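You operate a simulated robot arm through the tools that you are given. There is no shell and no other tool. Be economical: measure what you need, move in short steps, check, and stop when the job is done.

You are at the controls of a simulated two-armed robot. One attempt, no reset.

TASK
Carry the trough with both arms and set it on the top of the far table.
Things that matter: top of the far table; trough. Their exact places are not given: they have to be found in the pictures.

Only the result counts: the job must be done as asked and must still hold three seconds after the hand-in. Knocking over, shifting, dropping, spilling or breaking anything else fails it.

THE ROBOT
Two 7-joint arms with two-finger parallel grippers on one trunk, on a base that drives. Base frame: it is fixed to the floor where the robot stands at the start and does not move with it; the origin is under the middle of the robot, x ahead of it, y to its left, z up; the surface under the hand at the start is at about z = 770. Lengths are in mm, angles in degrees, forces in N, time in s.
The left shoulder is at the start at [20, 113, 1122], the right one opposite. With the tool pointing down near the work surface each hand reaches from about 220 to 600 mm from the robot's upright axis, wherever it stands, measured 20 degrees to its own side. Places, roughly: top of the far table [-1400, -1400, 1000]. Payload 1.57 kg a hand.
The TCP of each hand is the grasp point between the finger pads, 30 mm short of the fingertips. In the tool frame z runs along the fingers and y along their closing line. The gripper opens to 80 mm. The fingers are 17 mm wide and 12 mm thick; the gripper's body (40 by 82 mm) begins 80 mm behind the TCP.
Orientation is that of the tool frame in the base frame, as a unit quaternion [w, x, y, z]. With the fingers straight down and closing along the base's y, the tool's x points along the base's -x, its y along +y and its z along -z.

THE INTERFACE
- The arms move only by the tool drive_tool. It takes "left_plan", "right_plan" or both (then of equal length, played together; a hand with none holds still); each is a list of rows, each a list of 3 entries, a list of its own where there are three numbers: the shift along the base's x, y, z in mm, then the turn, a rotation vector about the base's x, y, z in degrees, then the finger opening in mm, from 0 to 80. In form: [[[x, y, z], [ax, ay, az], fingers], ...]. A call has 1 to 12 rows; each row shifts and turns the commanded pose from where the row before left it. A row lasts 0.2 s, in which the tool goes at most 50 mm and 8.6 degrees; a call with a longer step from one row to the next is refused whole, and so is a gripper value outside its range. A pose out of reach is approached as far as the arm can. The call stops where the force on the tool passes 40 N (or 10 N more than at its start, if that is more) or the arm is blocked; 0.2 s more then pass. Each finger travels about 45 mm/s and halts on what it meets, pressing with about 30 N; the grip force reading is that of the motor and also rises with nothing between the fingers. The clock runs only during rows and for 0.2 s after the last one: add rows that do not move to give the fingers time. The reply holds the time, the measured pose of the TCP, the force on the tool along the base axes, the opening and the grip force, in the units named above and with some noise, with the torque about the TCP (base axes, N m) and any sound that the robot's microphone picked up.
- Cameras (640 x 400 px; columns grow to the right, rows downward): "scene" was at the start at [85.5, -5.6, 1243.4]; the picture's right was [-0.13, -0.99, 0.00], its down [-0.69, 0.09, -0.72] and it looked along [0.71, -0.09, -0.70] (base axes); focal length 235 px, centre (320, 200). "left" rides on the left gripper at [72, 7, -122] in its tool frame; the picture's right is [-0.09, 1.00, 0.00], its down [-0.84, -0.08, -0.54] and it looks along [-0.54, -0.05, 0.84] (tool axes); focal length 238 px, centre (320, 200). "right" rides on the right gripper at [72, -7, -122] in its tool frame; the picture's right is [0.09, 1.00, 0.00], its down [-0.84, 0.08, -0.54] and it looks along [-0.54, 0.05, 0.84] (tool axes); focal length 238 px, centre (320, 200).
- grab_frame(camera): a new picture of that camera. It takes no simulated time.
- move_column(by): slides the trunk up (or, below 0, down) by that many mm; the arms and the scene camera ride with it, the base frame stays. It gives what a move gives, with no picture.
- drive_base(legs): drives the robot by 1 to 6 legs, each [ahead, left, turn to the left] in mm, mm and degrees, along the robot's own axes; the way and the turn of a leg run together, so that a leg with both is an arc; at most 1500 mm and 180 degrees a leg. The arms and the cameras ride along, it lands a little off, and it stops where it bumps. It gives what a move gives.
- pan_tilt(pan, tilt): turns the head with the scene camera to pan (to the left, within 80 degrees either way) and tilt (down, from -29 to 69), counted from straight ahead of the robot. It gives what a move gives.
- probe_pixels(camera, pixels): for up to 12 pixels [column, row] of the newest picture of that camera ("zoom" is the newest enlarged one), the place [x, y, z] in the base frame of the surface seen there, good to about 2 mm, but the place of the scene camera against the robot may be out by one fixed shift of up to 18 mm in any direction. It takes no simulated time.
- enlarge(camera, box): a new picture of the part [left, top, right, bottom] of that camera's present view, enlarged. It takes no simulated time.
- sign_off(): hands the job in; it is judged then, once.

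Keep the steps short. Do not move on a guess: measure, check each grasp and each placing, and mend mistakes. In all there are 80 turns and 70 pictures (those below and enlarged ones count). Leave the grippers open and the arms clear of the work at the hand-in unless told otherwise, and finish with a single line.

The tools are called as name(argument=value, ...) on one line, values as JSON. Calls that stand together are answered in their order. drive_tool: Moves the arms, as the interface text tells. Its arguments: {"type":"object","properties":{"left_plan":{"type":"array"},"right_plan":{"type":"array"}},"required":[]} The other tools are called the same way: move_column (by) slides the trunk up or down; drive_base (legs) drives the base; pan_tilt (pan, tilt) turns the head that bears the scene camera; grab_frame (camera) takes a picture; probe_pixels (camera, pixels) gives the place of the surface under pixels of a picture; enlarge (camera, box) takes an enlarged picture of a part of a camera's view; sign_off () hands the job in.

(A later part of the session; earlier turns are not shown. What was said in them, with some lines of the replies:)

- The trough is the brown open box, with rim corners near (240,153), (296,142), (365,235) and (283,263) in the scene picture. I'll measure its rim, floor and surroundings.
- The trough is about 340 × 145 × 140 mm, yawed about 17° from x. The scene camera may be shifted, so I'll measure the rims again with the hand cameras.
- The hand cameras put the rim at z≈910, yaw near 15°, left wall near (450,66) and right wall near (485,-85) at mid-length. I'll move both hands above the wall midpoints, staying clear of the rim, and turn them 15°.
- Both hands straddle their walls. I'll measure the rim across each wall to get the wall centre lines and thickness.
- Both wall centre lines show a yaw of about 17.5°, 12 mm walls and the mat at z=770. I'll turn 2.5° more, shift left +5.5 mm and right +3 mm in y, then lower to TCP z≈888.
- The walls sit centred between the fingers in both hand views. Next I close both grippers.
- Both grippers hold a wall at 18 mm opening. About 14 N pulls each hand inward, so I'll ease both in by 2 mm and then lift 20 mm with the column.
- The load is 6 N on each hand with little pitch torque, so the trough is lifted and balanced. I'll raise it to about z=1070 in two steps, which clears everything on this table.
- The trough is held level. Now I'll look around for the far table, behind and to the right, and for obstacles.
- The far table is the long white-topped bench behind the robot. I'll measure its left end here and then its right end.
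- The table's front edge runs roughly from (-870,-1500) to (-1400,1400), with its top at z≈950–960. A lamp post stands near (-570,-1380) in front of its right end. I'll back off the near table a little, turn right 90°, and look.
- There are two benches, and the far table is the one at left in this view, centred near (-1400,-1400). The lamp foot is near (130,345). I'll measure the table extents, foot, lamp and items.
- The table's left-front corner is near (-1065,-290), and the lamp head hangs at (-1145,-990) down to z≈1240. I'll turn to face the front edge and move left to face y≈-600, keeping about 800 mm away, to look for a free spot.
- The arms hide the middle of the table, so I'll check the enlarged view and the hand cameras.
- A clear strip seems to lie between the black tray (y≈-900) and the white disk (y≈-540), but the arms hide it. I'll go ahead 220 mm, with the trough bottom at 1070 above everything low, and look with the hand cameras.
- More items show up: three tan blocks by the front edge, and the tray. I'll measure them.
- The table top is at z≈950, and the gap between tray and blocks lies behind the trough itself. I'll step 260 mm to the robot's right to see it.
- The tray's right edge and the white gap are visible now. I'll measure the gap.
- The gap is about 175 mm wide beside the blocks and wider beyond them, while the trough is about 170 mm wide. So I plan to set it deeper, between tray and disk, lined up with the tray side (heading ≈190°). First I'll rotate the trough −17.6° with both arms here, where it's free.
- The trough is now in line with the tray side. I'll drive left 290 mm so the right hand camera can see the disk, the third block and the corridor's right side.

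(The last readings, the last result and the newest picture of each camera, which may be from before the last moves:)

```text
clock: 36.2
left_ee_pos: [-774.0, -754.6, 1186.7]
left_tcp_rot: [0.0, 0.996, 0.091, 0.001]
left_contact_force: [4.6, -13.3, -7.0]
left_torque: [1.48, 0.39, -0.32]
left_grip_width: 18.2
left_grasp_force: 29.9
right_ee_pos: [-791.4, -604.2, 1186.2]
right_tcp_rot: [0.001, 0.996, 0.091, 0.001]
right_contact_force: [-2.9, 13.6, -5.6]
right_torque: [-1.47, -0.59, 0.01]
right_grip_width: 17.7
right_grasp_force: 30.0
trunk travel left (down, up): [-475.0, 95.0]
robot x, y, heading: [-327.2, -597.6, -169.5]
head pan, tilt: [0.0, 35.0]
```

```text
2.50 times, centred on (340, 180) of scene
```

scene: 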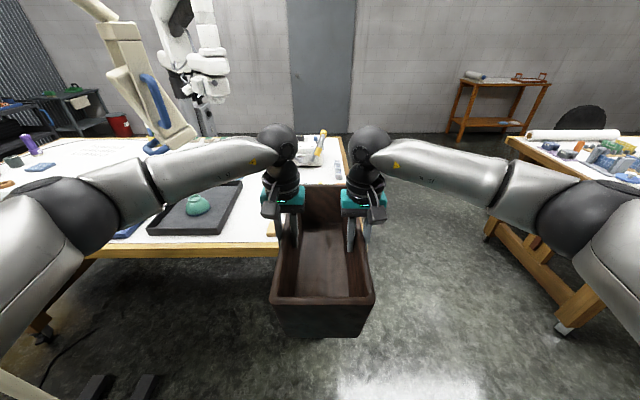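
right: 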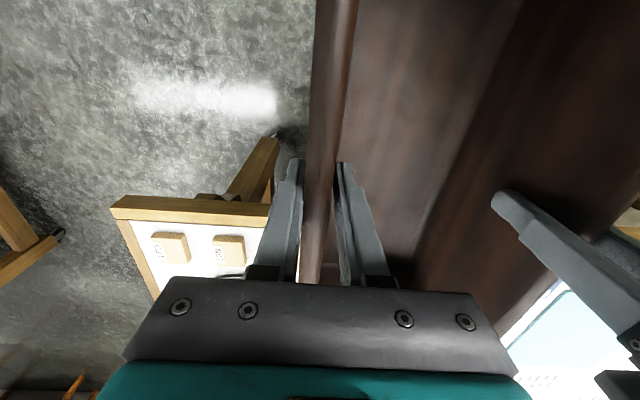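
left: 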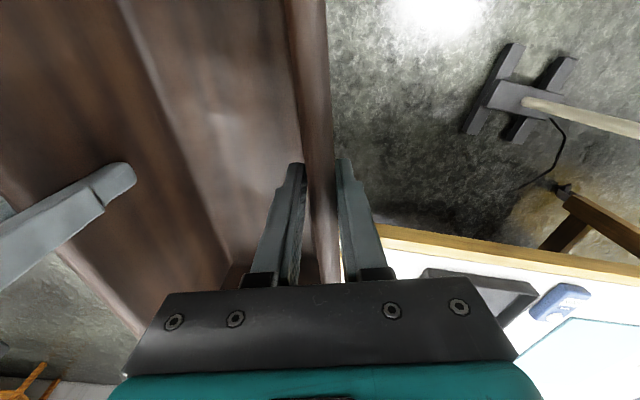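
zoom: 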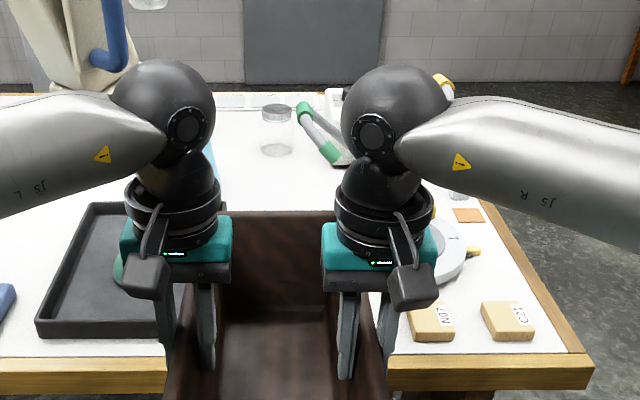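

The corridor is visible between the hands: clear white up to a glass jar and a green-handled tool. I'll measure those.

probe_pixels(camera="zoom", pixels=[[276, 154], [276, 110], [303, 108], [320, 130], [333, 155], [345, 163], [207, 160], [222, 200], [275, 205], [330, 205], [430, 270], [455, 250]])

probe_pixels(camera="right", pixels=[[170, 247], [230, 250], [244, 250], [213, 250], [190, 247], [150, 247], [230, 265], [230, 236], [238, 272], [117, 205], [260, 245], [248, 262]])

```text
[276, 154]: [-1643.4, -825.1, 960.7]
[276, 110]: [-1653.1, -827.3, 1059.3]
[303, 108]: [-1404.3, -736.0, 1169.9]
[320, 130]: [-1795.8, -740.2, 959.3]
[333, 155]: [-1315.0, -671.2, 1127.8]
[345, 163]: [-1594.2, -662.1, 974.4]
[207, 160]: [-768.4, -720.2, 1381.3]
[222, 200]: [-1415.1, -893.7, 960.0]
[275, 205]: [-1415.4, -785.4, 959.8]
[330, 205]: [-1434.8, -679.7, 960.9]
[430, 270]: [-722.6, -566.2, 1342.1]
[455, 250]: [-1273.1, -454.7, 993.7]
```

```text
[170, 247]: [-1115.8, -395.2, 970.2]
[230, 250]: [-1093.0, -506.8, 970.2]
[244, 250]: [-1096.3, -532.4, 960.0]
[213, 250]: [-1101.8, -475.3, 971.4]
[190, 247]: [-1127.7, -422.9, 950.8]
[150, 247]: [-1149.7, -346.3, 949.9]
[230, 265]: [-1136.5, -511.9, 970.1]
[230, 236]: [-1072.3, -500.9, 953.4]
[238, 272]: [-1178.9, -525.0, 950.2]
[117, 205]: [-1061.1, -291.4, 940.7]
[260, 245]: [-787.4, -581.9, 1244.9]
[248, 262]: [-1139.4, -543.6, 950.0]
```

The green handles hover at z≈1120–1170 over (-1315,-671) to (-1404,-736), so the deeper corridor isn't safe. I'll go back right 310 mm to measure the front gap (tray to third block) closely and get an overview of the table's back half.

drive_base(legs=[[0, -320, 0]])

enlarge(camera="scene", box=[200, 180, 300, 250])

pan_tilt(pan=20, tilt=15)

grab_frame(camera="scene")

```text
clock: 38.4
left_ee_pos: [-834.3, -431.0, 1186.0]
left_tcp_rot: [0.0, 0.996, 0.087, 0.002]
left_contact_force: [2.4, -4.1, -7.1]
left_torque: [1.49, 0.13, -0.27]
left_grip_width: 18.2
left_grasp_force: 30.1
right_ee_pos: [-851.1, -280.5, 1186.7]
right_tcp_rot: [0.001, 0.996, 0.087, 0.001]
right_contact_force: [-2.3, 3.8, -5.5]
right_torque: [-1.61, -0.37, 0.03]
right_grip_width: 17.6
right_grasp_force: 29.9
trunk travel left (down, up): [-475.0, 95.0]
robot x, y, heading: [-383.6, -278.7, -169.7]
head pan, tilt: [0.0, 35.0]
```

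```text
5.71 times, centred on (250, 215) of scene
```

zoom: 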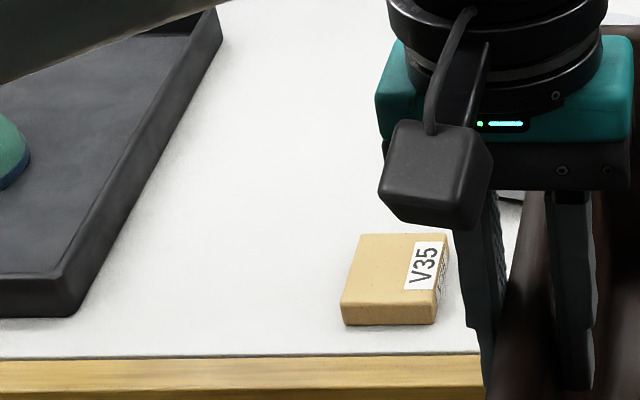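

```text
clock: 39.2
left_ee_pos: [-833.8, -432.0, 1185.3]
left_tcp_rot: [0.0, 0.996, 0.088, 0.002]
left_contact_force: [1.1, -2.4, -6.9]
left_torque: [1.51, 0.43, -0.22]
left_grip_width: 18.2
left_grasp_force: 30.0
right_ee_pos: [-851.4, -279.5, 1185.9]
right_tcp_rot: [0.0, 0.996, 0.087, 0.001]
right_contact_force: [-1.4, 3.2, -5.4]
right_torque: [-1.6, -0.62, 0.06]
right_grip_width: 17.5
right_grasp_force: 29.6
trunk travel left (down, up): [-475.0, 95.0]
robot x, y, heading: [-383.5, -274.1, -170.0]
head pan, tilt: [20.0, 15.0]
```

```text
35 pictures are left
```

scene: 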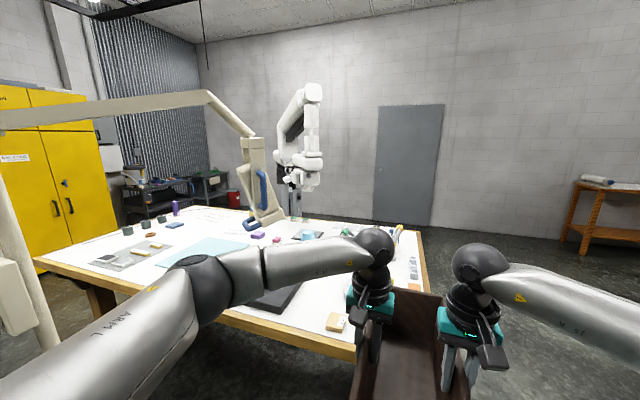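

The enlarged view shows tray corner and block clearly, and the gap looks wide. I'll measure it.

probe_pixels(camera="zoom", pixels=[[70, 312], [65, 280], [80, 305], [342, 318], [342, 300], [352, 240], [360, 236], [218, 40], [212, 60], [436, 320], [330, 330], [240, 352]])

enlarge(camera="scene", box=[30, 180, 450, 340])

```text
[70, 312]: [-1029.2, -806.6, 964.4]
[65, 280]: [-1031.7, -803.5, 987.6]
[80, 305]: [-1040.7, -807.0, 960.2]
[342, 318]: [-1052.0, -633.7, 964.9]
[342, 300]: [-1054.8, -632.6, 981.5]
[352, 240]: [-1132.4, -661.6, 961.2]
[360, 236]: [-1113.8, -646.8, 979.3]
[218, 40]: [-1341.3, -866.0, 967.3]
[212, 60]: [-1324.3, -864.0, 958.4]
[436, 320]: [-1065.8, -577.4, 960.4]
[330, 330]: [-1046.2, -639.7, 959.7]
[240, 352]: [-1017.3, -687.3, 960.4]
```

```text
1.52 times, centred on (240, 260) of scene
```

zoom: 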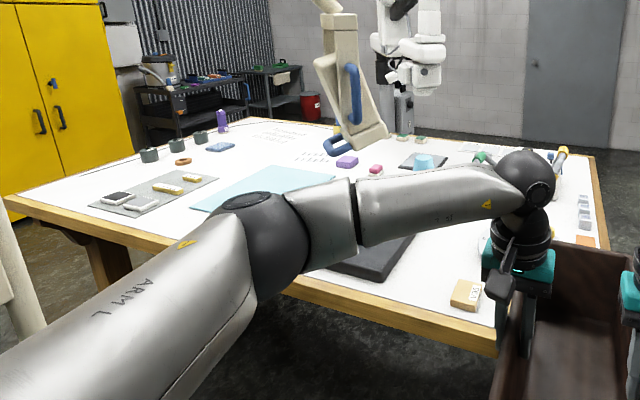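

The front gap is only about 172 mm, too tight for the 170 mm trough. The back-centre of the table (text area, between the blue pad and the purple box) looks free, so I'll measure it and the space behind the table.

probe_pixels(camera="zoom", pixels=[[270, 152], [225, 125], [320, 135], [220, 148], [347, 162], [330, 152], [404, 115], [310, 110], [200, 140], [265, 185], [335, 176], [595, 155]])

enlarge(camera="scene", box=[80, 180, 300, 290])

```text
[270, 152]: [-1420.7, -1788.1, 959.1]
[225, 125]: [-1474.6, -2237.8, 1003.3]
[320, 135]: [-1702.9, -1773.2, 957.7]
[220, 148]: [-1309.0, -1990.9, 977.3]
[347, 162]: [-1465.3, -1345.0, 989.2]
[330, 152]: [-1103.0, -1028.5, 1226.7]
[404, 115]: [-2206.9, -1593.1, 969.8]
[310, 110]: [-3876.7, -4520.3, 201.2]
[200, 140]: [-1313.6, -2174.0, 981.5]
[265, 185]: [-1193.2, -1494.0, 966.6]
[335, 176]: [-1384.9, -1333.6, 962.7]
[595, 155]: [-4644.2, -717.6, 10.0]
```

```text
2.91 times, centred on (190, 235) of scene
```

zoom: 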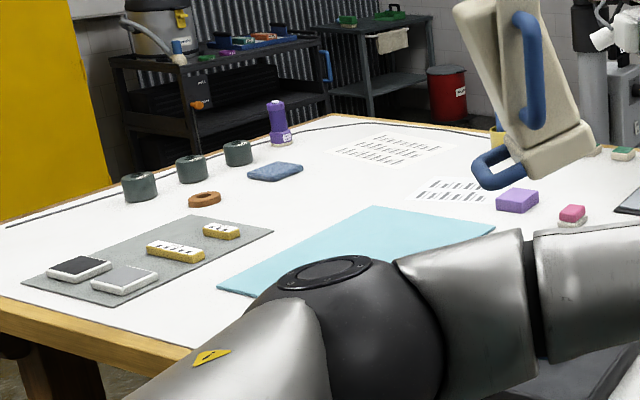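

There's a free strip from the front edge inward between the grey board and the cyan mat, beyond the lamp post. I'll measure its sides.

probe_pixels(camera="zoom", pixels=[[115, 304], [270, 231], [222, 290], [368, 209], [190, 345], [170, 310], [275, 255], [275, 182], [205, 205], [330, 190], [195, 300], [350, 165]])

```text
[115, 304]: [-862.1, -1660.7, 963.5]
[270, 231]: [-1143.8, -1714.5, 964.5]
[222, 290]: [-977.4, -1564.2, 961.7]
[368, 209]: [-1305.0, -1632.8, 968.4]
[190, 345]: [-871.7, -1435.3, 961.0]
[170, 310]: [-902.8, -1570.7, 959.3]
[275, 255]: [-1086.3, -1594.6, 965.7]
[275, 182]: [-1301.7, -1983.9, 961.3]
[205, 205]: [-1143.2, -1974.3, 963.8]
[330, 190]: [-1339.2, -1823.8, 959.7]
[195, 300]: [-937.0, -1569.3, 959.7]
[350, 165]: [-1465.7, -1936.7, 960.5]
```

That strip is only 112 mm wide. Next I'll check the right-front corner of the table, right of the board, and measure the trough's true bottom width.

enlarge(camera="scene", box=[20, 190, 200, 290])

probe_pixels(camera="scene", pixels=[[36, 261], [127, 231], [150, 222], [172, 213], [88, 260], [120, 240], [80, 252], [60, 256], [180, 207], [100, 243], [200, 208], [290, 215]])

pan_tilt(pan=0, tilt=60)

grab_frame(camera="scene")

```text
3.56 times, centred on (110, 240) of scene
```

zoom: 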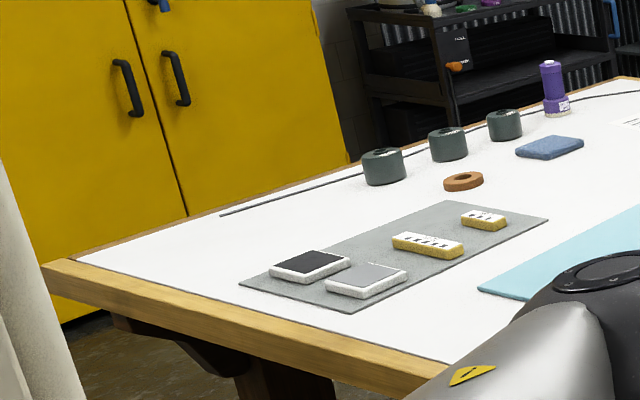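

```text
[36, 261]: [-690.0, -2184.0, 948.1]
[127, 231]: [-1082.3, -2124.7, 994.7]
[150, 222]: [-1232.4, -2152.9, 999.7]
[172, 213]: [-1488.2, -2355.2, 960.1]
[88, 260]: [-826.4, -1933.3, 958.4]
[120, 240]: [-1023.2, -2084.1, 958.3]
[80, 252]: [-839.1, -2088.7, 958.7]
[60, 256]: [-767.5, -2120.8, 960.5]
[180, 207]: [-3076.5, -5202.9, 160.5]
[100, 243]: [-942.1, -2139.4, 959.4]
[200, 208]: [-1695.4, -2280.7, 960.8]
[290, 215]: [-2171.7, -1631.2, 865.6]
```

```text
clock: 40.4
left_ee_pos: [-834.0, -432.3, 1186.5]
left_tcp_rot: [0.0, 0.996, 0.089, 0.002]
left_contact_force: [2.1, -3.3, -7.1]
left_torque: [1.5, 0.25, -0.25]
left_grip_width: 18.4
left_grasp_force: 29.8
right_ee_pos: [-850.2, -280.9, 1186.5]
right_tcp_rot: [0.0, 0.996, 0.086, 0.0]
right_contact_force: [-2.4, 3.4, -5.5]
right_torque: [-1.56, -0.43, 0.04]
right_grip_width: 17.7
right_grasp_force: 30.2
trunk travel left (down, up): [-475.0, 95.0]
robot x, y, heading: [-381.8, -277.2, -169.9]
head pan, tilt: [0.0, 60.0]
```

```text
31 pictures are left
```

scene: 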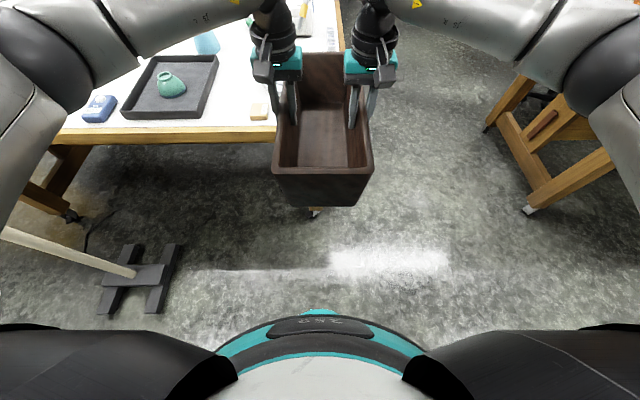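

The right-front corner looks roomier, but a dark line runs through it. I'll enlarge the trough's near face to measure the rim and bottom widths, then look again at that corner.

enlarge(camera="scene", box=[265, 140, 380, 215])

```text
5.33 times, centred on (322, 178) of scene
```

zoom: 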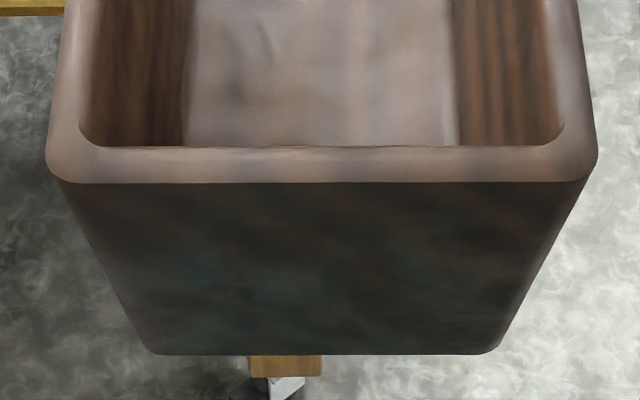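

probe_pixels(camera="zoom", pixels=[[49, 160], [593, 160], [140, 325], [515, 325], [160, 345], [490, 345], [110, 260], [545, 260], [320, 165], [320, 350], [60, 60], [583, 60]])

pan_tilt(pan=25, tilt=15)

enlarge(camera="scene", box=[55, 200, 185, 275])

```text
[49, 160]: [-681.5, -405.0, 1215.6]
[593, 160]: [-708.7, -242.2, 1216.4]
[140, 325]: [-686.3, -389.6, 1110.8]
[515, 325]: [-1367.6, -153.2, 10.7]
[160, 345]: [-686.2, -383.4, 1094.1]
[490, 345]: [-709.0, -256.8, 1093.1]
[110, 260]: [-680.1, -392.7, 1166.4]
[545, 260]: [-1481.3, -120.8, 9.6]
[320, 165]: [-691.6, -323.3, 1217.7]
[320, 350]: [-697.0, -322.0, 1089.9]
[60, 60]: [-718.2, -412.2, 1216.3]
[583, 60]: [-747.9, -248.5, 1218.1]
```

```text
clock: 41.5
left_ee_pos: [-833.7, -431.0, 1187.1]
left_tcp_rot: [0.0, 0.996, 0.088, 0.001]
left_contact_force: [3.5, -2.8, -7.0]
left_torque: [1.52, 0.16, -0.32]
left_grip_width: 18.3
left_grasp_force: 30.6
right_ee_pos: [-849.9, -280.8, 1186.9]
right_tcp_rot: [0.001, 0.996, 0.087, 0.0]
right_contact_force: [-2.6, 2.4, -5.5]
right_torque: [-1.57, -0.33, 0.0]
right_grip_width: 17.5
right_grasp_force: 30.1
trunk travel left (down, up): [-475.0, 95.0]
robot x, y, heading: [-382.6, -277.7, -169.9]
head pan, tilt: [25.0, 15.0]
```

```text
4.92 times, centred on (120, 238) of scene
```

zoom: 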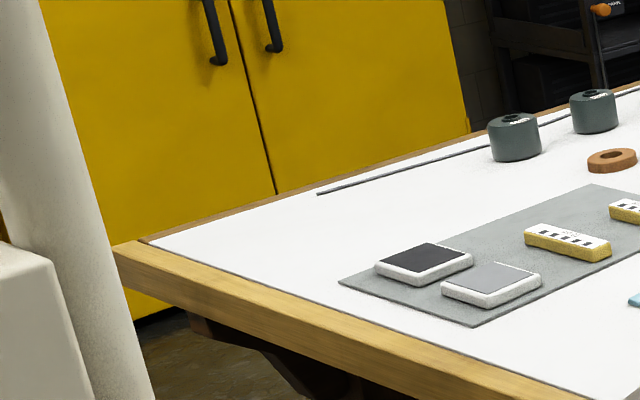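

The trough tapers a lot: the rim is about 166 mm wide, but it's only about 135–138 mm at block and tray height. So the 172 mm front gap leaves roughly 17 mm per side, with the far end stopping short of the green handles. I'll drive left 328 mm, then ahead 200 mm, then re-measure.

drive_base(legs=[[0, 328, 0], [200, 0, 0]])

pan_tilt(pan=0, tilt=45)

grab_frame(camera="scene")

```text
clock: 44.9
left_ee_pos: [-970.7, -790.6, 1186.9]
left_tcp_rot: [0.0, 0.996, 0.086, 0.002]
left_contact_force: [2.3, -2.3, -6.1]
left_torque: [1.51, 0.15, -0.29]
left_grip_width: 18.2
left_grasp_force: 29.9
right_ee_pos: [-987.2, -640.7, 1186.8]
right_tcp_rot: [0.0, 0.996, 0.085, 0.001]
right_contact_force: [-2.2, 3.0, -5.6]
right_torque: [-1.57, -0.4, 0.01]
right_grip_width: 17.5
right_grasp_force: 29.7
trunk travel left (down, up): [-475.0, 95.0]
robot x, y, heading: [-519.5, -641.3, -170.1]
head pan, tilt: [25.0, 15.0]
```

```text
clock: 45.8
left_ee_pos: [-972.6, -790.1, 1187.5]
left_tcp_rot: [0.0, 0.996, 0.086, 0.002]
left_contact_force: [1.7, -2.5, -7.2]
left_torque: [1.48, 0.39, -0.22]
left_grip_width: 18.4
left_grasp_force: 30.1
right_ee_pos: [-988.2, -638.9, 1186.7]
right_tcp_rot: [0.001, 0.996, 0.086, 0.001]
right_contact_force: [-2.1, 3.0, -6.0]
right_torque: [-1.59, -0.61, 0.06]
right_grip_width: 17.7
right_grasp_force: 29.9
trunk travel left (down, up): [-475.0, 95.0]
robot x, y, heading: [-518.2, -639.7, -170.1]
head pan, tilt: [0.0, 45.0]
```

```text
28 pictures are left
```

scene: 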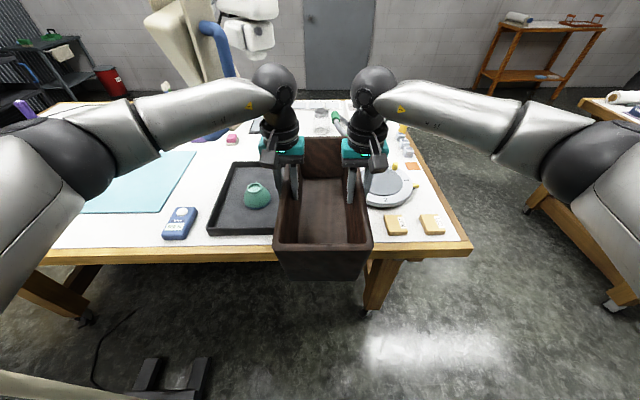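

The lateral position is right on target (t≈-527). Before the last 110 mm ahead, I'll check lamp clearance against the left forearm and wrist.

probe_pixels(camera="scene", pixels=[[215, 35], [228, 60], [232, 72], [190, 40], [200, 80], [215, 133], [160, 20], [270, 75], [200, 105], [340, 122], [365, 185], [410, 195]])

enlarge(camera="scene", box=[130, 0, 350, 150])

```text
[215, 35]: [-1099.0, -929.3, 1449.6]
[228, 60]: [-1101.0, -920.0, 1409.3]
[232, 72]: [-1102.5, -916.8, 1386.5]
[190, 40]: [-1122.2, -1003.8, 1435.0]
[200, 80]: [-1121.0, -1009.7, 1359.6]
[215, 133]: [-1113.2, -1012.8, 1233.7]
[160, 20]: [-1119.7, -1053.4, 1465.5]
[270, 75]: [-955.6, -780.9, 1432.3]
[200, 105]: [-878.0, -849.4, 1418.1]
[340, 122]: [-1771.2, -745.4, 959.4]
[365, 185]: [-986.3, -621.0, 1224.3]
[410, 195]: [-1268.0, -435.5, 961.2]
```

```text
2.67 times, centred on (240, 75) of scene
```

zoom: 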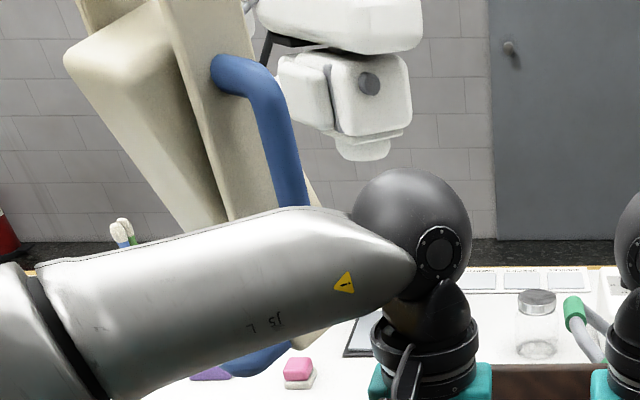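

The lamp's blue handle is at (-1101,-918). Going 95 mm further leaves about 60–75 mm to the left wrist and forearm, so I proceed.

drive_base(legs=[[95, 0, 0]])

grab_frame(camera="scene")

grab_frame(camera="right")

grab_frame(camera="left")

```text
clock: 46.9
left_ee_pos: [-1064.0, -807.9, 1186.1]
left_tcp_rot: [0.0, 0.996, 0.086, 0.003]
left_contact_force: [0.5, -2.1, -7.2]
left_torque: [1.49, 0.15, -0.22]
left_grip_width: 18.5
left_grasp_force: 30.2
right_ee_pos: [-1080.1, -656.8, 1185.7]
right_tcp_rot: [0.0, 0.996, 0.086, 0.001]
right_contact_force: [-1.8, 2.7, -5.5]
right_torque: [-1.55, -0.42, 0.06]
right_grip_width: 17.3
right_grasp_force: 29.8
trunk travel left (down, up): [-475.0, 95.0]
robot x, y, heading: [-612.5, -652.1, -170.0]
head pan, tilt: [0.0, 45.0]
```

```text
26 pictures are left
```

scene: 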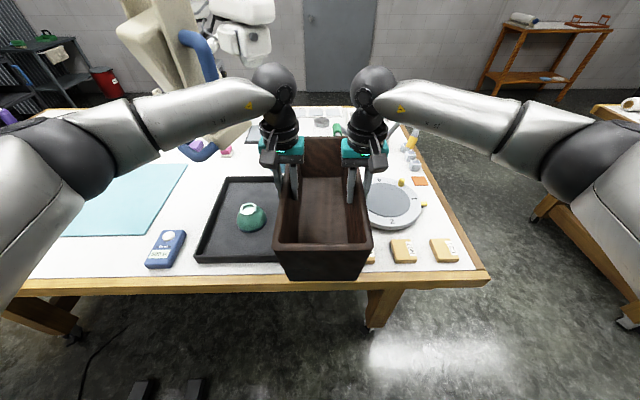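

```text
25 pictures are left
```

right: 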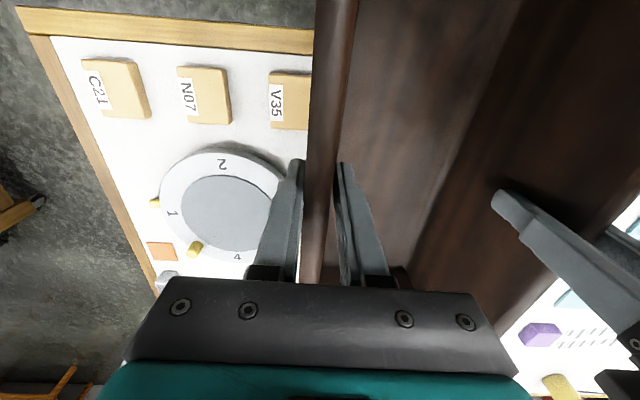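

```text
24 pictures are left
```

left: 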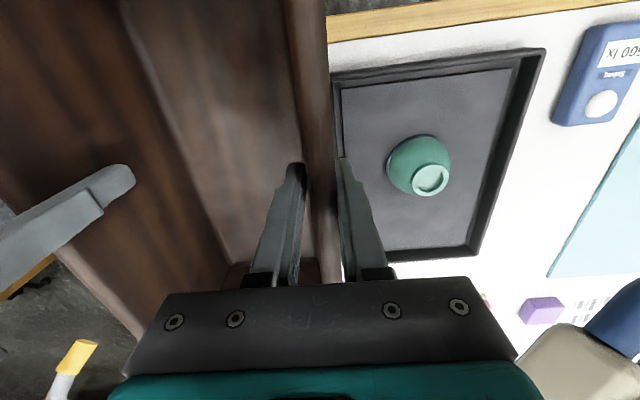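

Both sides are visible. I'll use the hand cameras, which have no camera shift, to check tray edge, block and trough positions.

probe_pixels(camera="left", pixels=[[335, 82], [334, 95], [385, 262], [395, 258], [338, 120], [470, 252], [542, 52], [336, 70], [345, 130], [340, 150]])

probe_pixels(camera="right", pixels=[[272, 75], [275, 125], [308, 75], [306, 128], [285, 200], [300, 130], [208, 70], [229, 70], [182, 70], [290, 240]])

enlarge(camera="scene", box=[190, 170, 410, 310])

```text
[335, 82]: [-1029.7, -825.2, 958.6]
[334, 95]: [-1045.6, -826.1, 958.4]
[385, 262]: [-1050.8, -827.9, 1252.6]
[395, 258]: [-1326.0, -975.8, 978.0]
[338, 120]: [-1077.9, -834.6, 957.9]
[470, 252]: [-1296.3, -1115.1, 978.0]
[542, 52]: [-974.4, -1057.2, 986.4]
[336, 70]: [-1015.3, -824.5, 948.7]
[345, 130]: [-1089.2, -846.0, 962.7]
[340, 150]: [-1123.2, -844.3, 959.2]
```

```text
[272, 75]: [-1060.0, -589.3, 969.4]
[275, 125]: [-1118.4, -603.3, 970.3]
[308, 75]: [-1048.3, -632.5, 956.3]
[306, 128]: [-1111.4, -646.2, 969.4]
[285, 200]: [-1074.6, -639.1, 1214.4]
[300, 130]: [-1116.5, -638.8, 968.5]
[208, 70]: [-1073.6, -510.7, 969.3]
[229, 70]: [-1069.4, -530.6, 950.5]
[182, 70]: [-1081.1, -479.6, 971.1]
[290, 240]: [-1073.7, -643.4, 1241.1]
```

```text
2.86 times, centred on (300, 240) of scene
```

zoom: 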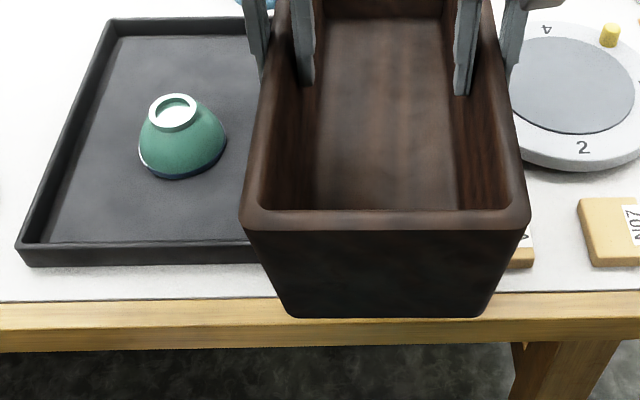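

The gap in the hand frame runs t=-610 to -434.5. Now I'll measure the trough's bottom in this same scene view to compare directly.

probe_pixels(camera="zoom", pixels=[[252, 165], [517, 165], [270, 275], [497, 275], [290, 308], [482, 308], [385, 220], [385, 312], [243, 255], [532, 255], [262, 130], [510, 130]])

```text
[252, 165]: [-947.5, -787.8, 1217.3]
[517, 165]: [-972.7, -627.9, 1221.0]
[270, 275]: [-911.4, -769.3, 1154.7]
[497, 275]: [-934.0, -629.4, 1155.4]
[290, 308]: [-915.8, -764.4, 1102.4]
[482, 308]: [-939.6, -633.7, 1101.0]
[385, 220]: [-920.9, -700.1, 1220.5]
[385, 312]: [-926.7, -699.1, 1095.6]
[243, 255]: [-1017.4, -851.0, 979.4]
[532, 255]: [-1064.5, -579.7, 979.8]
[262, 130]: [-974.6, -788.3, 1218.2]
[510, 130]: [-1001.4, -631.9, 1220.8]
```

The trough bottom is centred in the gap with about 17 mm each side. I'll lower the column 80 mm, check, then go gently to contact (expected at TCP z≈1067).

move_column(by=-80)

enlarge(camera="scene", box=[190, 150, 410, 290])

grab_frame(camera="left")

grab_frame(camera="right")

```text
clock: 48.1
left_ee_pos: [-1062.9, -807.2, 1106.5]
left_tcp_rot: [0.0, 0.996, 0.087, 0.001]
left_contact_force: [0.0, -3.2, -7.0]
left_torque: [1.45, 0.35, -0.12]
left_grip_width: 18.5
left_grasp_force: 30.1
right_ee_pos: [-1079.4, -657.3, 1105.9]
right_tcp_rot: [0.001, 0.996, 0.085, 0.002]
right_contact_force: [-0.1, 3.6, -5.4]
right_torque: [-1.58, -0.53, 0.04]
right_grip_width: 17.6
right_grasp_force: 29.6
trunk travel left (down, up): [-395.0, 175.0]
robot x, y, heading: [-608.7, -653.9, -170.0]
head pan, tilt: [0.0, 45.0]
```

```text
2.86 times, centred on (300, 220) of scene
```

zoom: 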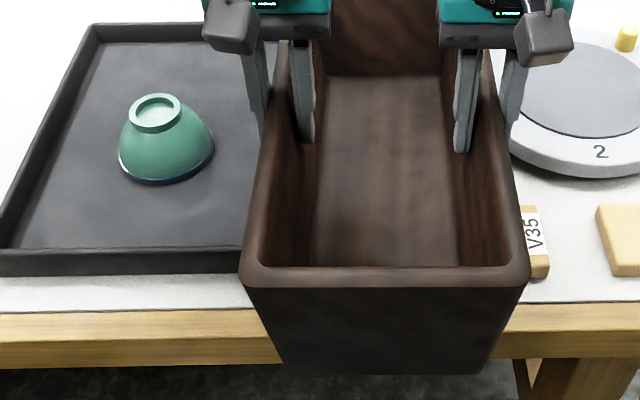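

```text
21 pictures are left
```

left: 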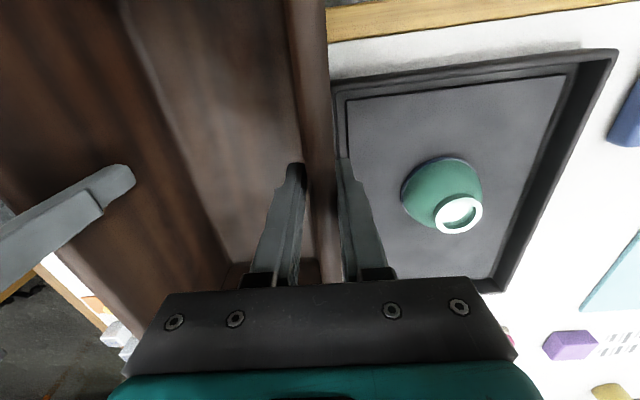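

```text
20 pictures are left
```

right: 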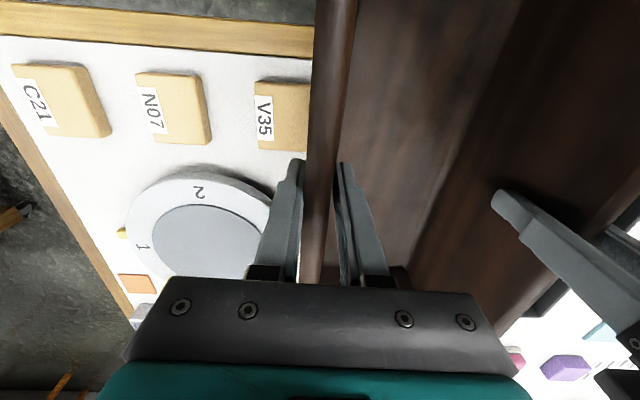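

The bottom is at about 989, just above tray height. I'll check the tray and block edges against the trough once more before going down between them.

probe_pixels(camera="left", pixels=[[333, 90], [335, 100], [338, 90], [342, 120], [331, 60], [329, 90], [322, 90]])

probe_pixels(camera="right", pixels=[[258, 95], [260, 145], [307, 100], [310, 95], [305, 145], [318, 100], [235, 110], [324, 100]])

probe_pixels(camera="zoom", pixels=[[240, 262], [548, 270], [283, 360], [490, 360], [530, 270], [550, 235], [262, 330], [508, 330]])

```text
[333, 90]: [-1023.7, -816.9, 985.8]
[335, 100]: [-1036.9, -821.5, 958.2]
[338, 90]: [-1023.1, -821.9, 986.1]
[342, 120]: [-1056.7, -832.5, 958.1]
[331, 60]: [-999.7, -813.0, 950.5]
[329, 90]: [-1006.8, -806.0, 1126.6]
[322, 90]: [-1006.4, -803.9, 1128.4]
```

```text
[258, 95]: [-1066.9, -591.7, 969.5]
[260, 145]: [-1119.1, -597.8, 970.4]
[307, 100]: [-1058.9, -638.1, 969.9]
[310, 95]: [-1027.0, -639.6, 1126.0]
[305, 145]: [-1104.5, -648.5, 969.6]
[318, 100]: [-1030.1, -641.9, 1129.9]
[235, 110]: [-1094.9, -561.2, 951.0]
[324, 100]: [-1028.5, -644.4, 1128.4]
```

```text
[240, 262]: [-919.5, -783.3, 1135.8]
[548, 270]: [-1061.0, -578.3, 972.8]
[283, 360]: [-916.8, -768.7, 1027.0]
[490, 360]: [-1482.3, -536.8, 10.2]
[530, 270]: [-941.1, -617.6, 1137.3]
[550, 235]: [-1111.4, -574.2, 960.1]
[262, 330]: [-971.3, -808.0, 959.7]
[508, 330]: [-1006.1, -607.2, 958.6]
```

Margins are at least 13 mm on each side. I'll lower in small steps, watching the force.

move_column(by=-33)

move_column(by=-4)

move_column(by=-2)

enlarge(camera="scene", box=[190, 150, 410, 290])

```text
clock: 48.9
left_ee_pos: [-1063.5, -807.7, 1073.8]
left_tcp_rot: [0.0, 0.996, 0.086, 0.001]
left_contact_force: [1.0, -3.2, -6.6]
left_torque: [1.42, 0.3, -0.15]
left_grip_width: 18.5
left_grasp_force: 30.3
right_ee_pos: [-1080.0, -656.0, 1073.3]
right_tcp_rot: [0.0, 0.996, 0.086, 0.001]
right_contact_force: [-0.4, 3.3, -6.3]
right_torque: [-1.56, -0.47, 0.02]
right_grip_width: 17.5
right_grasp_force: 30.2
trunk travel left (down, up): [-362.0, 208.0]
robot x, y, heading: [-612.3, -653.4, -170.0]
head pan, tilt: [0.0, 45.0]
```

```text
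clock: 49.4
left_ee_pos: [-1064.6, -806.6, 1069.9]
left_tcp_rot: [0.0, 0.996, 0.086, 0.002]
left_contact_force: [1.0, -3.9, -5.1]
left_torque: [1.41, 0.5, -0.11]
left_grip_width: 18.2
left_grasp_force: 30.6
right_ee_pos: [-1080.2, -656.2, 1069.1]
right_tcp_rot: [0.002, 0.996, 0.086, 0.0]
right_contact_force: [-2.1, 3.2, -5.1]
right_torque: [-1.69, -0.08, -0.01]
right_grip_width: 17.7
right_grasp_force: 30.2
trunk travel left (down, up): [-358.0, 212.0]
robot x, y, heading: [-611.0, -658.0, -169.8]
head pan, tilt: [0.0, 45.0]
```

```text
clock: 49.9
left_ee_pos: [-1064.1, -807.6, 1069.2]
left_tcp_rot: [-0.002, 0.996, 0.087, -0.001]
left_contact_force: [1.0, -3.6, 4.5]
left_torque: [1.26, 1.0, 0.04]
left_grip_width: 18.1
left_grasp_force: 29.9
right_ee_pos: [-1079.8, -655.3, 1069.0]
right_tcp_rot: [0.001, 0.996, 0.085, 0.0]
right_contact_force: [-1.3, 4.6, -2.6]
right_torque: [-1.9, 0.92, -0.23]
right_grip_width: 17.8
right_grasp_force: 30.2
trunk travel left (down, up): [-356.0, 214.0]
robot x, y, heading: [-615.1, -656.6, -169.8]
head pan, tilt: [0.0, 45.0]
```

```text
2.86 times, centred on (300, 220) of scene
```

zoom: 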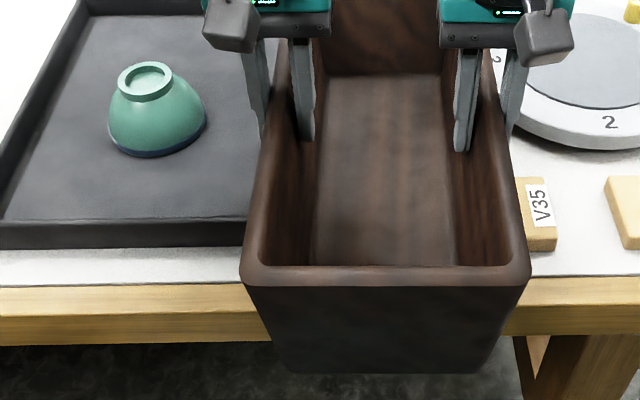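

Contact has started, since the load is moving onto the table. I'll go 1.5 mm lower to seat it fully.

move_column(by=-1.5)

```text
clock: 50.4
left_ee_pos: [-1063.5, -807.3, 1069.6]
left_tcp_rot: [-0.001, 0.996, 0.087, 0.0]
left_contact_force: [1.8, -5.2, 16.0]
left_torque: [1.51, 0.41, -0.07]
left_grip_width: 18.0
left_grasp_force: 30.2
right_ee_pos: [-1079.2, -655.5, 1066.2]
right_tcp_rot: [0.0, 0.996, 0.086, 0.0]
right_contact_force: [-5.1, 6.6, -0.2]
right_torque: [-1.6, 0.05, -0.03]
right_grip_width: 18.2
right_grasp_force: 30.0
trunk travel left (down, up): [-354.0, 215.0]
robot x, y, heading: [-613.6, -655.2, -170.0]
head pan, tilt: [0.0, 45.0]
```

The left side carries about 16 N while the right carries none, a roll of under 1°. I'll lower the right hand slightly and relax the left.

drive_tool(left_plan=[[[0, 0, 0.5], [0, 0, 0], 0], [[0, 0, 0.5], [0, 0, 0], 0], [[0, 0, 0], [0, 0, 0], 0]], right_plan=[[[0, 0, -1], [0, 0, 0], 0], [[0, 0, -0.5], [0, 0, 0], 0], [[0, 0, 0], [0, 0, 0], 0]])

```text
clock: 51.2
left_ee_pos: [-1062.3, -806.7, 1068.8]
left_tcp_rot: [0.0, 0.996, 0.087, -0.001]
left_contact_force: [-10.7, -6.5, 16.1]
left_torque: [1.72, -0.62, -0.28]
left_grip_width: 17.9
left_grasp_force: 29.6
right_ee_pos: [-1079.8, -655.3, 1067.4]
right_tcp_rot: [0.001, 0.996, 0.085, -0.002]
right_contact_force: [1.4, 11.0, 27.7]
right_torque: [-1.44, -0.83, 0.11]
right_grip_width: 18.1
right_grasp_force: 29.9
trunk travel left (down, up): [-354.0, 215.0]
robot x, y, heading: [-611.8, -656.1, -170.1]
head pan, tilt: [0.0, 45.0]
```

Both hands now press the trough onto the table, so it's seated. I'll ease off the push and open the fingers.

drive_tool(left_plan=[[[0, 0, 1], [0, 0, 0], 0], [[0, 0, 0], [0, 0, 0], 18], [[0, 0, 0], [0, 0, 0], 30], [[0, 0, 0], [0, 0, 0], 40], [[0, 0, 0], [0, 0, 0], 40]], right_plan=[[[0, 0, 1.5], [0, 0, 0], 0], [[0, 0, 0], [0, 0, 0], 18], [[0, 0, 0], [0, 0, 0], 30], [[0, 0, 0], [0, 0, 0], 40], [[0, 0, 0], [0, 0, 0], 40]])

grab_frame(camera="left")

grab_frame(camera="right")

enlarge(camera="scene", box=[190, 130, 430, 290])

```text
clock: 52.4
left_ee_pos: [-1062.7, -807.4, 1067.8]
left_tcp_rot: [0.0, 0.996, 0.086, 0.002]
left_contact_force: [0.3, 0.4, 0.0]
left_torque: [0.0, 0.02, 0.01]
left_grip_width: 40.1
left_grasp_force: 0.0
right_ee_pos: [-1079.1, -657.2, 1066.2]
right_tcp_rot: [0.0, 0.996, 0.086, 0.0]
right_contact_force: [0.2, 0.3, -0.3]
right_torque: [0.02, -0.03, -0.02]
right_grip_width: 39.9
right_grasp_force: 0.0
trunk travel left (down, up): [-354.0, 215.0]
robot x, y, heading: [-611.0, -656.2, -169.8]
head pan, tilt: [0.0, 45.0]
```

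```text
18 pictures are left
```

left: 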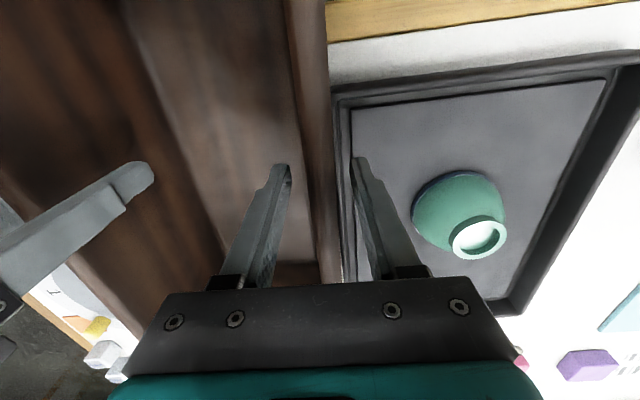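

```text
17 pictures are left
```

right: 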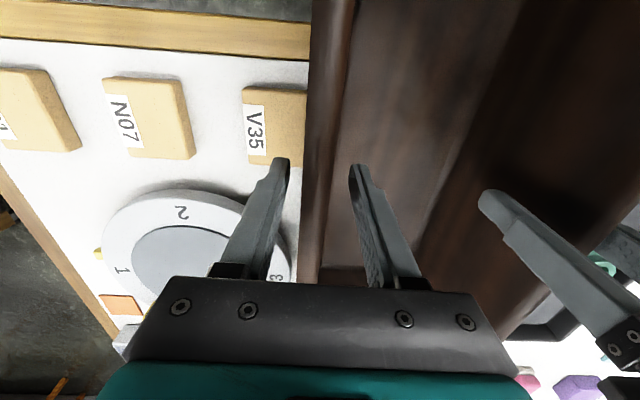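

```text
2.50 times, centred on (310, 210) of scene
```

zoom: 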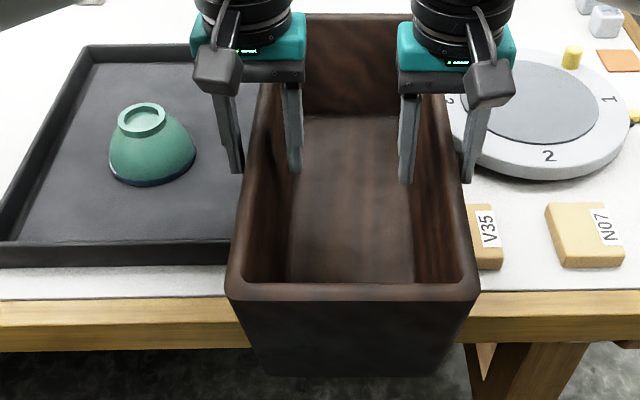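

Fingers are free and forces are zero. I'll check that the trough sits level and how far it overhangs.

probe_pixels(camera="zoom", pixels=[[238, 280], [470, 280], [355, 292], [268, 105], [455, 150], [350, 17], [400, 17], [350, 370], [270, 370], [435, 370], [220, 310], [480, 305]])

probe_pixels(camera="left", pixels=[[315, 30], [320, 100], [325, 180], [328, 260], [333, 60], [335, 110]])

probe_pixels(camera="right", pixels=[[325, 30], [318, 100], [312, 180], [308, 260], [305, 100], [303, 150]])

```text
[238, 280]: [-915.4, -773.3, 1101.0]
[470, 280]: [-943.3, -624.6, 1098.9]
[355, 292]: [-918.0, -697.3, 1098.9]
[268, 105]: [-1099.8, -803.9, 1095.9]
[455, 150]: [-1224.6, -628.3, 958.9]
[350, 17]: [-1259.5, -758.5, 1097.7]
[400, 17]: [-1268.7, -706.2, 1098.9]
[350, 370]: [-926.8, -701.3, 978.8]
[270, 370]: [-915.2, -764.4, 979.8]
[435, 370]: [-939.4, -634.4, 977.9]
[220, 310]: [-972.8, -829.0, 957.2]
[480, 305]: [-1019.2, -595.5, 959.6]
```

```text
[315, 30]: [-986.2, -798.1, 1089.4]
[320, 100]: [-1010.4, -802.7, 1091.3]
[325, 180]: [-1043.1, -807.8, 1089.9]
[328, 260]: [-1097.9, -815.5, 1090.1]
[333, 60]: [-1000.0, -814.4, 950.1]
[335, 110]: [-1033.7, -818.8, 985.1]
```

```text
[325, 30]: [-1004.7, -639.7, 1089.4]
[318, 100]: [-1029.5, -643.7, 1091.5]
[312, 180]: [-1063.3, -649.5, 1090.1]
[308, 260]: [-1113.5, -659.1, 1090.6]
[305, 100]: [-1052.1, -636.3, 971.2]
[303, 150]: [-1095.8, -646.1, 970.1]
```

It's level (rim at 1090 all round) and stable, but the near end overhangs the front edge by about 50 mm. I'd like it fully on the top, so I'll check the room at the far end, especially the green handle, before shifting it inward.

pan_tilt(pan=0, tilt=30)

enlarge(camera="scene", box=[240, 120, 440, 250])

```text
clock: 53.2
left_ee_pos: [-1063.5, -807.7, 1068.2]
left_tcp_rot: [0.0, 0.996, 0.087, 0.002]
left_contact_force: [0.2, 0.4, 0.0]
left_torque: [0.01, -0.03, -0.01]
left_grip_width: 40.0
left_grasp_force: 0.2
right_ee_pos: [-1079.1, -657.6, 1065.3]
right_tcp_rot: [0.0, 0.996, 0.086, 0.0]
right_contact_force: [0.1, 0.5, 0.5]
right_torque: [0.0, 0.0, -0.01]
right_grip_width: 40.1
right_grasp_force: 0.0
trunk travel left (down, up): [-354.0, 215.0]
robot x, y, heading: [-613.9, -658.4, -170.1]
head pan, tilt: [0.0, 30.0]
```

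```text
3.08 times, centred on (340, 185) of scene
```

zoom: 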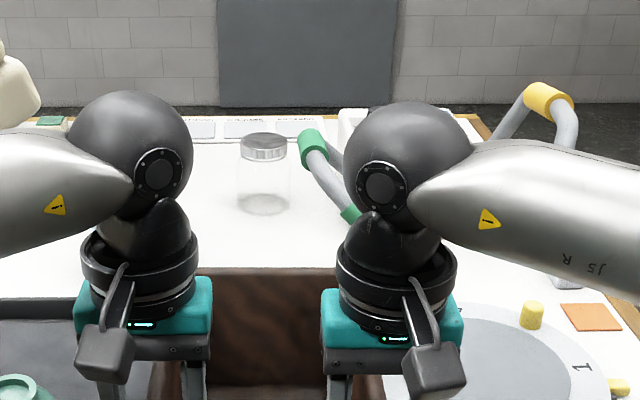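

probe_pixels(camera="zoom", pixels=[[312, 148], [320, 170], [330, 185], [340, 198], [350, 214], [343, 208], [352, 222], [335, 160], [264, 205], [330, 235], [300, 262], [545, 100]])

```text
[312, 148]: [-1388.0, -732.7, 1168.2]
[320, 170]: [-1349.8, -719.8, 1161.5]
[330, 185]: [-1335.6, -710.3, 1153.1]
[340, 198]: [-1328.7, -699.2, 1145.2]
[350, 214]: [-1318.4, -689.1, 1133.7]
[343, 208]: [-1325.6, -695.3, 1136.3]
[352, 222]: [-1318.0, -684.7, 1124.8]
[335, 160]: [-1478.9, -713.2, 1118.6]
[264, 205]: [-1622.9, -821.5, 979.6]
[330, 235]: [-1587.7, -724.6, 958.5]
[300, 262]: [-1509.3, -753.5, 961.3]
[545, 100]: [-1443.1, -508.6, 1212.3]
```

The handle tip hangs at z≈1117, just past the trough's far end (s≈1420 against the rim end at 1376), so pushing further in would risk touching it. The trough is level and its centre is over 100 mm inside the edge, so I'll leave it. Next I raise the open hands straight up.

move_column(by=60)

move_column(by=65)

grab_frame(camera="left")

grab_frame(camera="right")

```text
clock: 54.2
left_ee_pos: [-1063.1, -807.0, 1127.4]
left_tcp_rot: [0.0, 0.996, 0.086, 0.002]
left_contact_force: [0.1, -0.7, 0.3]
left_torque: [-0.04, 0.03, 0.02]
left_grip_width: 40.0
left_grasp_force: 0.1
right_ee_pos: [-1079.7, -656.5, 1124.3]
right_tcp_rot: [0.0, 0.996, 0.086, 0.001]
right_contact_force: [-0.5, 0.6, 0.0]
right_torque: [0.01, -0.01, -0.02]
right_grip_width: 40.1
right_grasp_force: 0.0
trunk travel left (down, up): [-414.0, 155.0]
robot x, y, heading: [-612.3, -654.8, -169.8]
head pan, tilt: [0.0, 30.0]
```

```text
clock: 55.2
left_ee_pos: [-1063.0, -807.3, 1192.9]
left_tcp_rot: [0.0, 0.996, 0.086, 0.002]
left_contact_force: [0.1, 0.7, -1.0]
left_torque: [0.0, -0.02, -0.02]
left_grip_width: 40.4
left_grasp_force: 0.0
right_ee_pos: [-1080.1, -657.4, 1190.0]
right_tcp_rot: [0.0, 0.996, 0.086, 0.0]
right_contact_force: [-0.1, 0.3, -0.5]
right_torque: [0.02, -0.01, 0.01]
right_grip_width: 40.0
right_grasp_force: 0.3
trunk travel left (down, up): [-480.0, 90.0]
robot x, y, heading: [-610.3, -659.3, -169.8]
head pan, tilt: [0.0, 30.0]
```

```text
14 pictures are left
```

left: 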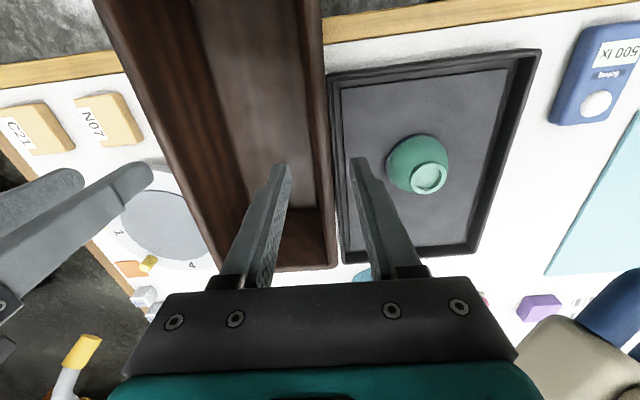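

```text
13 pictures are left
```

right: 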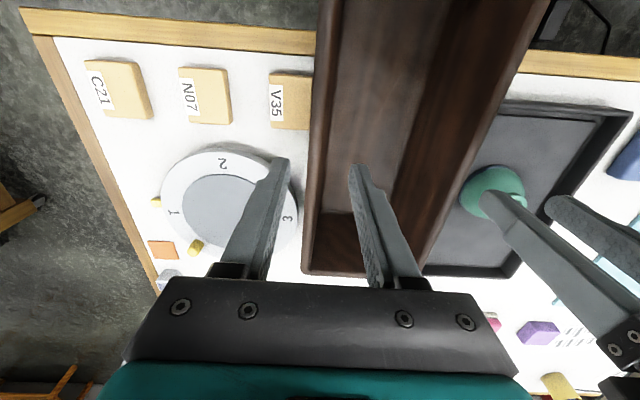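

The hands are clear and the trough stands between tray and block, touching neither. I'll back the robot off, open the grippers wide and take a final look.

drive_base(legs=[[-350, 0, 0]])

drive_tool(left_plan=[[[0, 0, 0], [0, 0, 0], 60], [[0, 0, 0], [0, 0, 0], 70], [[0, 0, 0], [0, 0, 0], 70]], right_plan=[[[0, 0, 0], [0, 0, 0], 60], [[0, 0, 0], [0, 0, 0], 70], [[0, 0, 0], [0, 0, 0], 70]])

grab_frame(camera="scene")

enlarge(camera="scene", box=[220, 130, 440, 270])

```text
clock: 57.6
left_ee_pos: [-708.4, -745.5, 1193.4]
left_tcp_rot: [0.0, 0.996, 0.087, 0.001]
left_contact_force: [-0.1, 0.8, 0.4]
left_torque: [-0.05, 0.0, 0.02]
left_grip_width: 40.0
left_grasp_force: 0.0
right_ee_pos: [-725.5, -595.2, 1190.6]
right_tcp_rot: [0.0, 0.996, 0.086, 0.0]
right_contact_force: [0.5, 0.0, 0.6]
right_torque: [0.02, 0.03, -0.03]
right_grip_width: 40.3
right_grasp_force: 0.0
trunk travel left (down, up): [-480.0, 90.0]
robot x, y, heading: [-259.7, -592.4, -169.8]
head pan, tilt: [0.0, 30.0]
```

```text
clock: 58.4
left_ee_pos: [-709.1, -744.5, 1193.2]
left_tcp_rot: [0.0, 0.996, 0.088, 0.002]
left_contact_force: [0.4, -1.0, -0.6]
left_torque: [-0.01, -0.01, 0.02]
left_grip_width: 70.2
left_grasp_force: 0.0
right_ee_pos: [-725.9, -594.0, 1190.3]
right_tcp_rot: [0.0, 0.996, 0.087, 0.001]
right_contact_force: [0.0, -0.4, 0.5]
right_torque: [-0.01, -0.03, 0.0]
right_grip_width: 70.1
right_grasp_force: 0.0
trunk travel left (down, up): [-480.0, 90.0]
robot x, y, heading: [-255.7, -593.0, -169.9]
head pan, tilt: [0.0, 30.0]
```

```text
12 pictures are left
```

scene: 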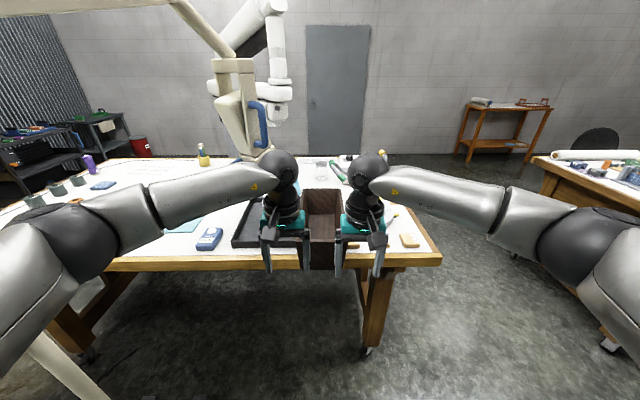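

```text
2.86 times, centred on (330, 200) of scene
```

zoom: 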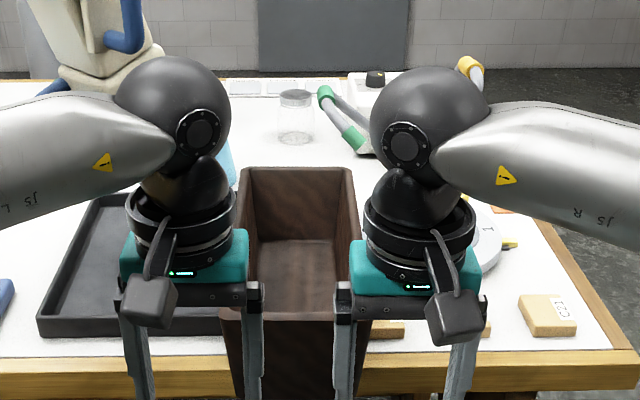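

The trough stands level on the far table with everything around it undisturbed. The grippers are open and the arms are clear, so I'm handing in.

sign_off()

```text
The job is handed in.
```

The trough is on the far table, level and stable, with its front end about 50 mm over the edge; nothing else was touched, and the grippers are open and clear.
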